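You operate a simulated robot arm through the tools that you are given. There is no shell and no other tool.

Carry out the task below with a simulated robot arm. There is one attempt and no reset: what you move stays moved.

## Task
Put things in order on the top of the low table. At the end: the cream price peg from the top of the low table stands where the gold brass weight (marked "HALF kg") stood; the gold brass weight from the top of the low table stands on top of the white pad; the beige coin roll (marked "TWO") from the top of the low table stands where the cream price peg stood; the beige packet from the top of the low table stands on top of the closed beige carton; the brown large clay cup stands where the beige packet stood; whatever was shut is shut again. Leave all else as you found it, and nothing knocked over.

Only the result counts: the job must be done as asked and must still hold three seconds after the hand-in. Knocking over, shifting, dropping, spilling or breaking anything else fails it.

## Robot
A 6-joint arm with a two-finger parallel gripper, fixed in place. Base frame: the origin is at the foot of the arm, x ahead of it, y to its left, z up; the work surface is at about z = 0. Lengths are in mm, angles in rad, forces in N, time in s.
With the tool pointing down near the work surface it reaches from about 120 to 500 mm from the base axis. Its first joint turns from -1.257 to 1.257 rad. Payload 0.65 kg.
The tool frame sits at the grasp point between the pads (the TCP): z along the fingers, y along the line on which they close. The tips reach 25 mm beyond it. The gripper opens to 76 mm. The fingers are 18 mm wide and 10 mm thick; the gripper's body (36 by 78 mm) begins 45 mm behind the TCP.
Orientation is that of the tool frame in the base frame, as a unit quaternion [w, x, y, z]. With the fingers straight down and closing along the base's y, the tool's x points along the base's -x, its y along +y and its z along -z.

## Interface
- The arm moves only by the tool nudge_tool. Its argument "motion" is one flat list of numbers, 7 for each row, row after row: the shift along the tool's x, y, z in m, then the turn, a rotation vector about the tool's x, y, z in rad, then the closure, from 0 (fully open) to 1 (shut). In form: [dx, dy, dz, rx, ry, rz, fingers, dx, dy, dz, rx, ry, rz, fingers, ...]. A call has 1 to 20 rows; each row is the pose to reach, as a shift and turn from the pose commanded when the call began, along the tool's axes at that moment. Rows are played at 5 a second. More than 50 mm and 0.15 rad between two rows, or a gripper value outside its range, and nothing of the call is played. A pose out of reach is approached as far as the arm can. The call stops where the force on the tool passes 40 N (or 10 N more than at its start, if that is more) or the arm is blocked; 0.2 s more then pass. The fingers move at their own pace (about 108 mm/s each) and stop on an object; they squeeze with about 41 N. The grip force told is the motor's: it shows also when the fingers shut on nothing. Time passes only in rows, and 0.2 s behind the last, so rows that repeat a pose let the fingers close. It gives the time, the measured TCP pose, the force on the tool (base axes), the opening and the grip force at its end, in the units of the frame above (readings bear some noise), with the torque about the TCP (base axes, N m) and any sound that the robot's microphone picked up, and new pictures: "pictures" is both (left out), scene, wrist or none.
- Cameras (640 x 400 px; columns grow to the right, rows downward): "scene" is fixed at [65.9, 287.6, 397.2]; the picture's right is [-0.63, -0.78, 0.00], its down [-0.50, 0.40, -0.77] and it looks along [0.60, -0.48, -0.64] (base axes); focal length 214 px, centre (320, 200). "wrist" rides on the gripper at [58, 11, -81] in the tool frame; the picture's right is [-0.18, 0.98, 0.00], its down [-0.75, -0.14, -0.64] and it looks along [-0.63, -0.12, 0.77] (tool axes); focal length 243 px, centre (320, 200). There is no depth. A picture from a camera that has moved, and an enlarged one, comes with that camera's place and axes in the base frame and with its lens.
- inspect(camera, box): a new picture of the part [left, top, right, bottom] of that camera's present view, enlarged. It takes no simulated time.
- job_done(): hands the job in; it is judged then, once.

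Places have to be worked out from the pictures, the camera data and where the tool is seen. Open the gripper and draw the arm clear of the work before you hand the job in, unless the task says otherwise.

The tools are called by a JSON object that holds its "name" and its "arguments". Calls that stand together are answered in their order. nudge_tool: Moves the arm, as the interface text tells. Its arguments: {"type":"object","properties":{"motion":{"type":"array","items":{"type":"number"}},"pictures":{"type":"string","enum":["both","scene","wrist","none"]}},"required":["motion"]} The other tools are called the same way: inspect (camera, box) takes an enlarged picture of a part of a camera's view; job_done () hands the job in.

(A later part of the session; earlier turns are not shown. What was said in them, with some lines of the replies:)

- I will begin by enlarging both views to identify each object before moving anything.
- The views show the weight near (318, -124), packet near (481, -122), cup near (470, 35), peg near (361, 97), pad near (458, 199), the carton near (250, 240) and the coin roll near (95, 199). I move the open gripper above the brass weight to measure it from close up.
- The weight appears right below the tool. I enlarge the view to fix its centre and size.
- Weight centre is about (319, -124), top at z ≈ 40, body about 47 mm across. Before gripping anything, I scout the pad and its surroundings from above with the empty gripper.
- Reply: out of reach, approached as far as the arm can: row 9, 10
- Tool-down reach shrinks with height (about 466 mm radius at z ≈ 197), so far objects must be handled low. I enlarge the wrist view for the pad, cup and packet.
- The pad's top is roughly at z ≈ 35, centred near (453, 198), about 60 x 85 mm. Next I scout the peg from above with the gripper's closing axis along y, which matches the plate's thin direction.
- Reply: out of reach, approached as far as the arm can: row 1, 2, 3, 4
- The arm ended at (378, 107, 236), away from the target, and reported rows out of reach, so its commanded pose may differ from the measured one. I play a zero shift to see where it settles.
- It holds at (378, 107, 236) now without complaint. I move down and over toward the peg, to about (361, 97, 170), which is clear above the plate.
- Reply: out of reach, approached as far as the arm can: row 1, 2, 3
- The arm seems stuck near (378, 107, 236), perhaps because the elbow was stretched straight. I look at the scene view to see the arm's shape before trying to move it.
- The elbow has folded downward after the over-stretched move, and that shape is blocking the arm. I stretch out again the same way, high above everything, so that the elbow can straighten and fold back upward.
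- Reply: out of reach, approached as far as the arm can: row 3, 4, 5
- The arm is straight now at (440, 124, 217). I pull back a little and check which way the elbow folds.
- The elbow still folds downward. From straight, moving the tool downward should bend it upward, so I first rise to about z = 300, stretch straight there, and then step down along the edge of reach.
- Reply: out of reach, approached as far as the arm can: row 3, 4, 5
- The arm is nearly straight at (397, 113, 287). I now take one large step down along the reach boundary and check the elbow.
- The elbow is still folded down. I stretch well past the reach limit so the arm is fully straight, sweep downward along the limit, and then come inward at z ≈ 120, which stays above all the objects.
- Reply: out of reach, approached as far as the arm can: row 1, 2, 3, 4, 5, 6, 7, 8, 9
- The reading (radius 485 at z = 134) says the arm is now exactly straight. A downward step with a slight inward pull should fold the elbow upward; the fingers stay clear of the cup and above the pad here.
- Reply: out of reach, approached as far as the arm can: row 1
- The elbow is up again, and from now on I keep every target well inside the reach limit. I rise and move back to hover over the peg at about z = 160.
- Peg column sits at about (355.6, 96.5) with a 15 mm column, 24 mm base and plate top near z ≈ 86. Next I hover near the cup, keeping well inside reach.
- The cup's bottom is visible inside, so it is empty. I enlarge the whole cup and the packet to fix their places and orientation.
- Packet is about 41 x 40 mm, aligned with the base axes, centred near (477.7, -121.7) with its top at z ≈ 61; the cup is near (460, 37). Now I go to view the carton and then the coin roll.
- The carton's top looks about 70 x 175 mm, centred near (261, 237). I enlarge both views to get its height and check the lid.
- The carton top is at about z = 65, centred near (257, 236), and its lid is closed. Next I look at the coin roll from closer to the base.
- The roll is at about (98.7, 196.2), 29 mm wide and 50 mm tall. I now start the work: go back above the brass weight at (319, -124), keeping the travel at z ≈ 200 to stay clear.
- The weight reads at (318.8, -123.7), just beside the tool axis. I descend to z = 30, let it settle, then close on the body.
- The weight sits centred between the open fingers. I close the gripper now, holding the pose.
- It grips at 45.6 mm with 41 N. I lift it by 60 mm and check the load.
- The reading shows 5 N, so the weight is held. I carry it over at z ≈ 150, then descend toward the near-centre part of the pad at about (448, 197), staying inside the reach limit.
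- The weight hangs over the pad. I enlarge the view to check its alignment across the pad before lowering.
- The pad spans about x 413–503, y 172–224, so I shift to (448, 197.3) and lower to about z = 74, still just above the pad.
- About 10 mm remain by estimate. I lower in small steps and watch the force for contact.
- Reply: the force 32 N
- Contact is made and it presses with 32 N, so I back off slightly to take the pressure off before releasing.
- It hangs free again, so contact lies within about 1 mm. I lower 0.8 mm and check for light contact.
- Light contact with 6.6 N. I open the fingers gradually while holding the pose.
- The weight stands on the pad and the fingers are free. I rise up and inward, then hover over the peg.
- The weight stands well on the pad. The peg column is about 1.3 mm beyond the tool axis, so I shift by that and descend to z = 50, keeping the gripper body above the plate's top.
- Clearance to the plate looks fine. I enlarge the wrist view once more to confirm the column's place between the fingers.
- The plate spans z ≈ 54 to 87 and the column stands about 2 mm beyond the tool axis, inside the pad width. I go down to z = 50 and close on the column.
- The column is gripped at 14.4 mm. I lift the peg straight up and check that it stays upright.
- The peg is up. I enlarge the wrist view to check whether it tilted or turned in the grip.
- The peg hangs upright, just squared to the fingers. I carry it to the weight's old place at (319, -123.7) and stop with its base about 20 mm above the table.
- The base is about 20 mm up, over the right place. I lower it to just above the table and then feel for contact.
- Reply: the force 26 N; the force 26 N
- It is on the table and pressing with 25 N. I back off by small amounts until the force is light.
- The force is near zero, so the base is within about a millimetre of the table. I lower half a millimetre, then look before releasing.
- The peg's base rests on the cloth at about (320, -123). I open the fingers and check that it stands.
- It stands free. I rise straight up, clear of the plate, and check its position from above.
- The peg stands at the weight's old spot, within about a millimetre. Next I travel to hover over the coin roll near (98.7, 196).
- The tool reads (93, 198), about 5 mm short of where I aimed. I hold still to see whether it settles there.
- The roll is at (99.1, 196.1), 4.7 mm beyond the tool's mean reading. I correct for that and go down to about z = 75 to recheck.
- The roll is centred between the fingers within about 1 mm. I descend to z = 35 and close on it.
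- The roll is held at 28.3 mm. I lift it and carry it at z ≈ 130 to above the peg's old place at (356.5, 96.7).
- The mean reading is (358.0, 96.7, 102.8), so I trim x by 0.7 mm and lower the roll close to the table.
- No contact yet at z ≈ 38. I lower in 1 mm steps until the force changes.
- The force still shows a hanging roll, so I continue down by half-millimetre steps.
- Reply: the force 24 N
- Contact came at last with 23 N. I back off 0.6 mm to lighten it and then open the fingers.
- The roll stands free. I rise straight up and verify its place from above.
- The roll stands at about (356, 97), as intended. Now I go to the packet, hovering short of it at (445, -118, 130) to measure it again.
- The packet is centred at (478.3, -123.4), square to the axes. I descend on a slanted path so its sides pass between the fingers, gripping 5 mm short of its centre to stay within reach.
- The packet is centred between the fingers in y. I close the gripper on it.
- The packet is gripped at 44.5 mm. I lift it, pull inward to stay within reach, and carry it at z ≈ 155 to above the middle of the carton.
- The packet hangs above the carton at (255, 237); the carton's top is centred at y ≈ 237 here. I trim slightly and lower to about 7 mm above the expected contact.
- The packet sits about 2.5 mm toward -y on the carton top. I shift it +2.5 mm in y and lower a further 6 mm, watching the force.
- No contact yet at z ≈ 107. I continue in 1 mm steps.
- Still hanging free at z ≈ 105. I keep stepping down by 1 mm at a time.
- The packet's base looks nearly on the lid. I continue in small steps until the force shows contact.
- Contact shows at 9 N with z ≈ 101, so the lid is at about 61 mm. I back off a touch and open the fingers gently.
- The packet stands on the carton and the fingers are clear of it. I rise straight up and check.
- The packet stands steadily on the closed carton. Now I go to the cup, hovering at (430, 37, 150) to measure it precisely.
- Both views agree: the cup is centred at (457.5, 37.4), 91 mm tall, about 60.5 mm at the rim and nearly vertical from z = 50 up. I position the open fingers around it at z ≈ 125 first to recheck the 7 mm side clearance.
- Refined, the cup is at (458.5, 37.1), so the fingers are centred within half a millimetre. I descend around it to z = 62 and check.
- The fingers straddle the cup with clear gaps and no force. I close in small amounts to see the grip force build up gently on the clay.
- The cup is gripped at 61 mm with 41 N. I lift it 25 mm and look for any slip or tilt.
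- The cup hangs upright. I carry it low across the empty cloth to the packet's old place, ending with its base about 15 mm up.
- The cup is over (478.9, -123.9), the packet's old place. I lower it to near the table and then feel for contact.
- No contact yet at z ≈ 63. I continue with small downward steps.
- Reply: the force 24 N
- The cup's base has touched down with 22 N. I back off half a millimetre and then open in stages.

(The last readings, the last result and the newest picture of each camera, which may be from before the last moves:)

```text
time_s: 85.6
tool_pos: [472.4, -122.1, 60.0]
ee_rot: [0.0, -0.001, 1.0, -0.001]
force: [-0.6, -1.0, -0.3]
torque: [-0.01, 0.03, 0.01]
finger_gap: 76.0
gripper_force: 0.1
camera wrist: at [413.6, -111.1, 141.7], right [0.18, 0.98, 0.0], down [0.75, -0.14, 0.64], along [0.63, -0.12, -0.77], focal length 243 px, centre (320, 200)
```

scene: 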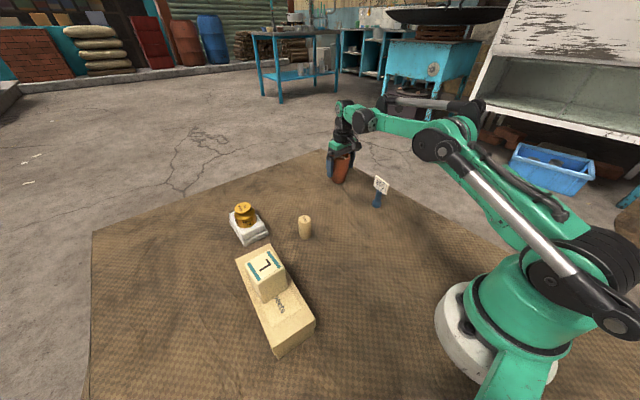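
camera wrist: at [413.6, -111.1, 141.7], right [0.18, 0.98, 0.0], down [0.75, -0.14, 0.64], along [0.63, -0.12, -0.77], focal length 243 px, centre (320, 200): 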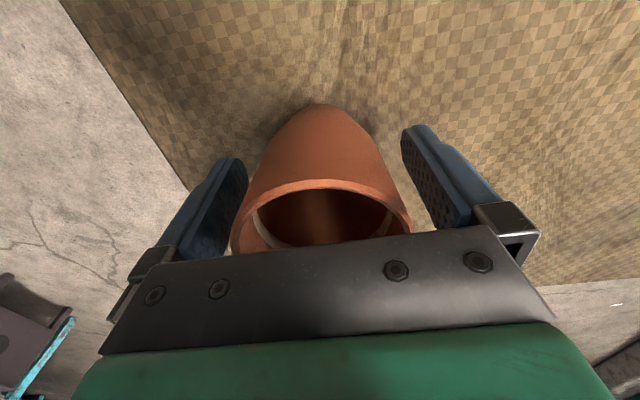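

The cup stands free with the fingers clear. I withdraw upward and inward along x, keeping the fingers either side of the cup until they are above its rim.

{"name": "nudge_tool", "arguments": {"motion": [0, 0, -0.012, 0, 0, 0, 0, 0.012, 0, -0.03, 0, 0, 0, 0, 0.025, 0, -0.055, 0, 0, 0, 0, 0.045, 0, -0.085, 0, 0, 0, 0, 0.045, 0, -0.085, 0, 0, 0, 0], "pictures": "both"}}

{"name": "inspect", "arguments": {"camera": "wrist", "box": [220, 70, 440, 250]}}

```text
time_s: 86.8
tool_pos: [427.3, -122.6, 148.6]
ee_rot: [0.001, -0.001, 1.0, -0.001]
force: [1.0, 0.2, -0.9]
torque: [0.0, -0.02, -0.02]
finger_gap: 76.2
gripper_force: 0.1
camera wrist: at [367.3, -110.5, 229.5], right [0.18, 0.98, 0.0], down [0.75, -0.14, 0.64], along [0.63, -0.12, -0.77], focal length 243 px, centre (320, 200)
```

scene: 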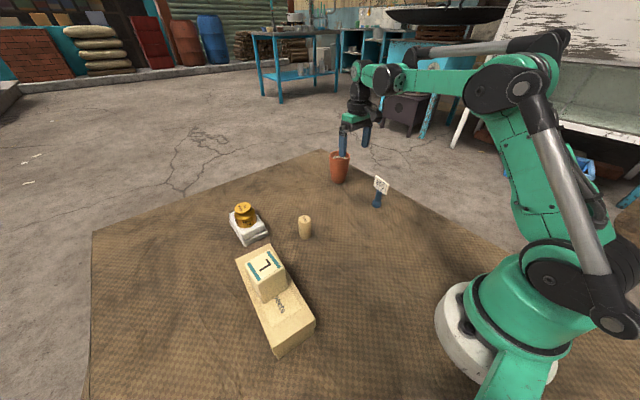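
wrist: 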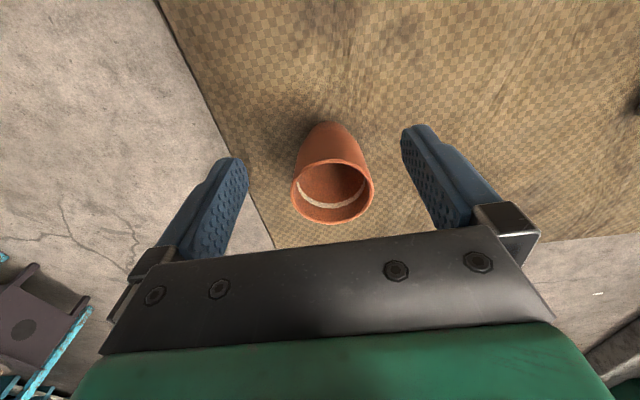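

```text
2.22 times, centred on (330, 160) of wrist
camera zoom: at [367.3, -110.5, 229.5], right [0.18, 0.98, 0.0], down [0.75, -0.14, 0.64], along [0.63, -0.12, -0.77], focal length 539 px, centre (298, 289)
```

zoom: 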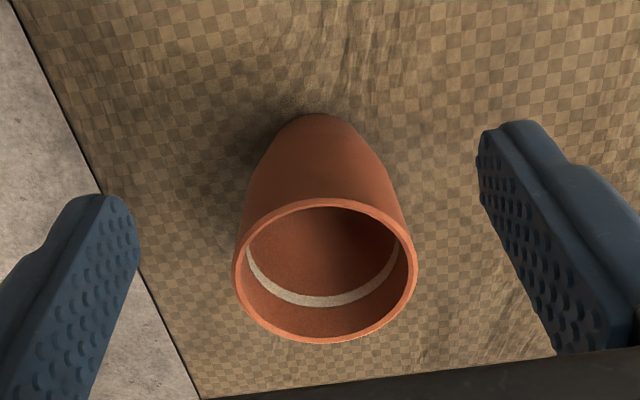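

The cup stands at about (478.5, -122), within about 2 mm of where the packet stood. I draw the arm back up near its starting pose and check the whole scene.

{"name": "nudge_tool", "arguments": {"motion": [0.018, 0.015, -0.03, 0, 0, 0, 0, 0.036, 0.029, -0.06, 0, 0, 0, 0, 0.055, 0.044, -0.09, 0, 0, 0, 0, 0.073, 0.058, -0.12, 0, 0, 0, 0, 0.091, 0.073, -0.15, 0, 0, 0, 0, 0.109, 0.088, -0.18, 0, 0, 0, 0, 0.109, 0.088, -0.18, 0, 0, 0, 0], "pictures": "both"}}

{"name": "inspect", "arguments": {"camera": "scene", "box": [220, 140, 420, 265]}}

{"name": "inspect", "arguments": {"camera": "scene", "box": [220, 225, 380, 385]}}

{"name": "inspect", "arguments": {"camera": "wrist", "box": [200, 0, 560, 230]}}

```text
time_s: 88.4
tool_pos: [318.0, -34.1, 327.3]
ee_rot: [0.001, -0.001, 1.0, 0.0]
force: [0.0, 0.1, 0.1]
torque: [0.01, 0.02, -0.01]
finger_gap: 76.1
gripper_force: 0.1
camera wrist: at [258.9, -22.3, 408.1], right [0.18, 0.98, 0.0], down [0.75, -0.14, 0.64], along [0.63, -0.12, -0.77], focal length 243 px, centre (320, 200)
```

scene: 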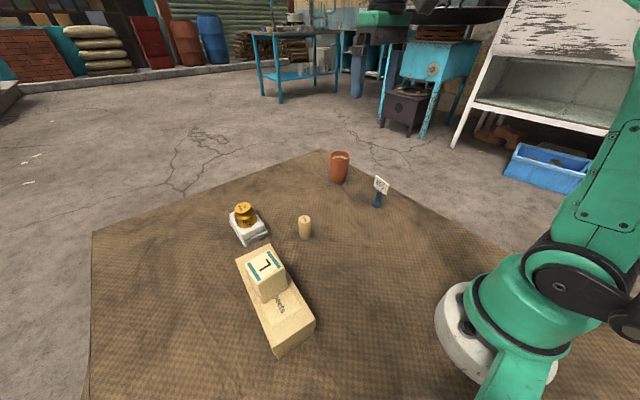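
wrist: 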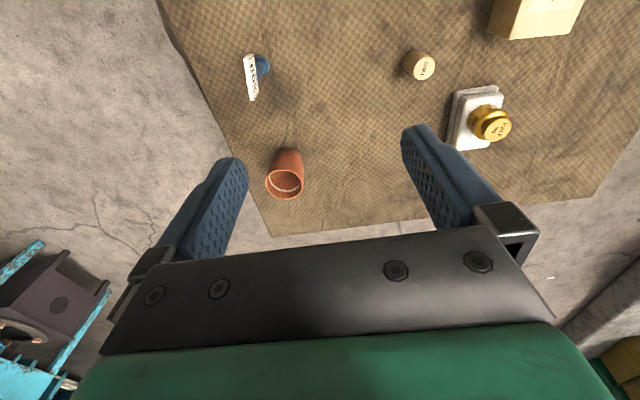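

```text
3.20 times, centred on (320, 202) of scene
camera zoom: at [65.9, 287.6, 397.2], right [-0.63, -0.78, 0.0], down [-0.5, 0.4, -0.77], along [0.6, -0.48, -0.64], focal length 686 px, centre (320, 192)
```

zoom: 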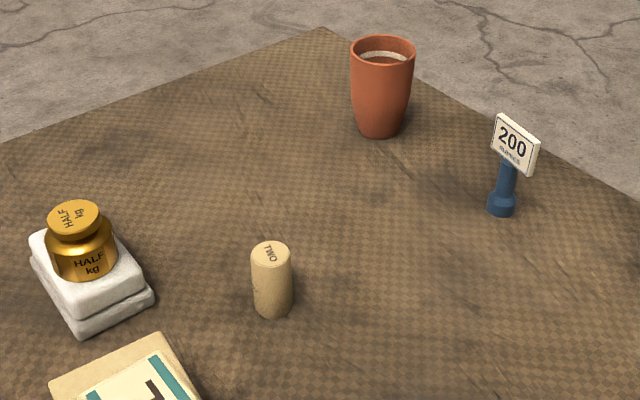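

```text
2.50 times, centred on (300, 305) of scene
camera zoom: at [65.9, 287.6, 397.2], right [-0.63, -0.78, 0.0], down [-0.5, 0.4, -0.77], along [0.6, -0.48, -0.64], focal length 536 px, centre (370, -62)
```

zoom: 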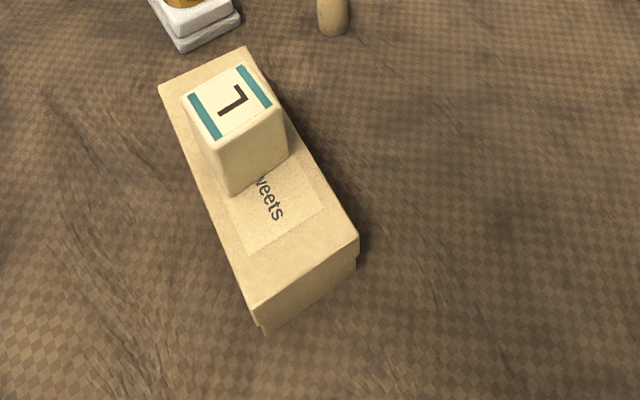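

```text
1.74 times, centred on (380, 115) of wrist
camera zoom: at [258.9, -22.3, 408.1], right [0.18, 0.98, 0.0], down [0.75, -0.14, 0.64], along [0.63, -0.12, -0.77], focal length 422 px, centre (216, 348)
```

zoom: 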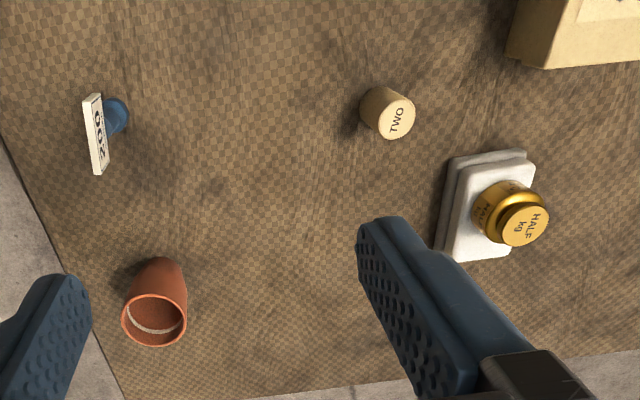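

Everything stands as asked and the carton is shut. I compare the peg's place with the same enlarged frame I took of the weight at the start, as a last check.

{"name": "inspect", "arguments": {"camera": "scene", "box": [340, 130, 440, 230]}}

{"name": "inspect", "arguments": {"camera": "scene", "box": [215, 190, 335, 265]}}

```text
4.00 times, centred on (390, 180) of scene
camera zoom: at [65.9, 287.6, 397.2], right [-0.63, -0.78, 0.0], down [-0.5, 0.4, -0.77], along [0.6, -0.48, -0.64], focal length 858 px, centre (40, 280)
```

zoom: 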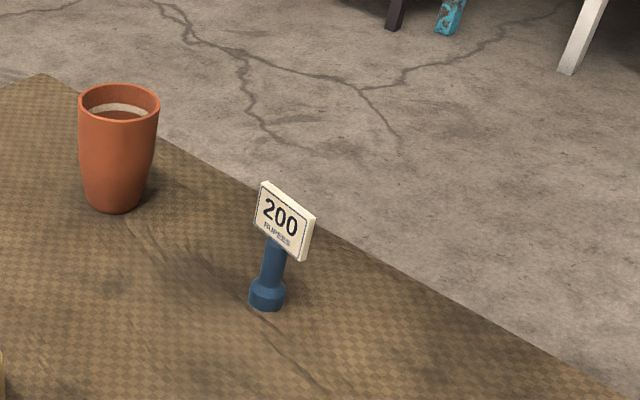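

```text
5.33 times, centred on (275, 228) of scene
camera zoom: at [65.9, 287.6, 397.2], right [-0.63, -0.78, 0.0], down [-0.5, 0.4, -0.77], along [0.6, -0.48, -0.64], focal length 1144 px, centre (560, 53)
```

zoom: 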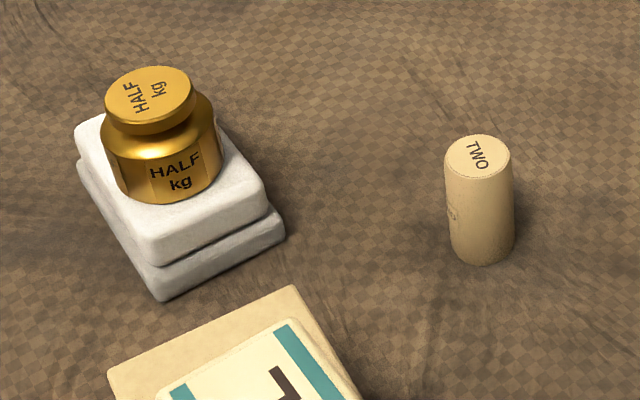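

The peg, roll and cup all sit within a few millimetres of their target spots. The weight stands on the pad, the packet stands on the closed carton, nothing is tipped, and the open gripper is clear. I hand the job in.

{"name": "job_done", "arguments": {}}

```text
The job is handed in.
```

The table is arranged as you asked, and the job has been handed in. I haven't seen the verdict. In my last pictures nothing had fallen over and the arm was open and clear.

| Item | Now stands | Position check |
|---|---|---|
| Cream price peg | where the brass weight stood | within about 3 mm |
| Brass weight | on the white pad | about 10 mm nearer the arm than the pad's centre, because of the arm's reach; fully on the pad |
| Coin roll ("TWO") | where the price peg stood | within about 5 mm |
| Beige packet | on the closed carton | about 2–3 mm off centre; the lid stayed shut |
| Clay cup | where the packet stood | within about 3 mm; the cup was empty, so nothing could spill |

The peg turned a few degrees when I gripped it, so its plate faces slightly differently than before.

Early on, while I was looking around, a move past the arm's reach folded its elbow downward. I worked it back without touching anything, then stayed inside the reach limit for every later move.
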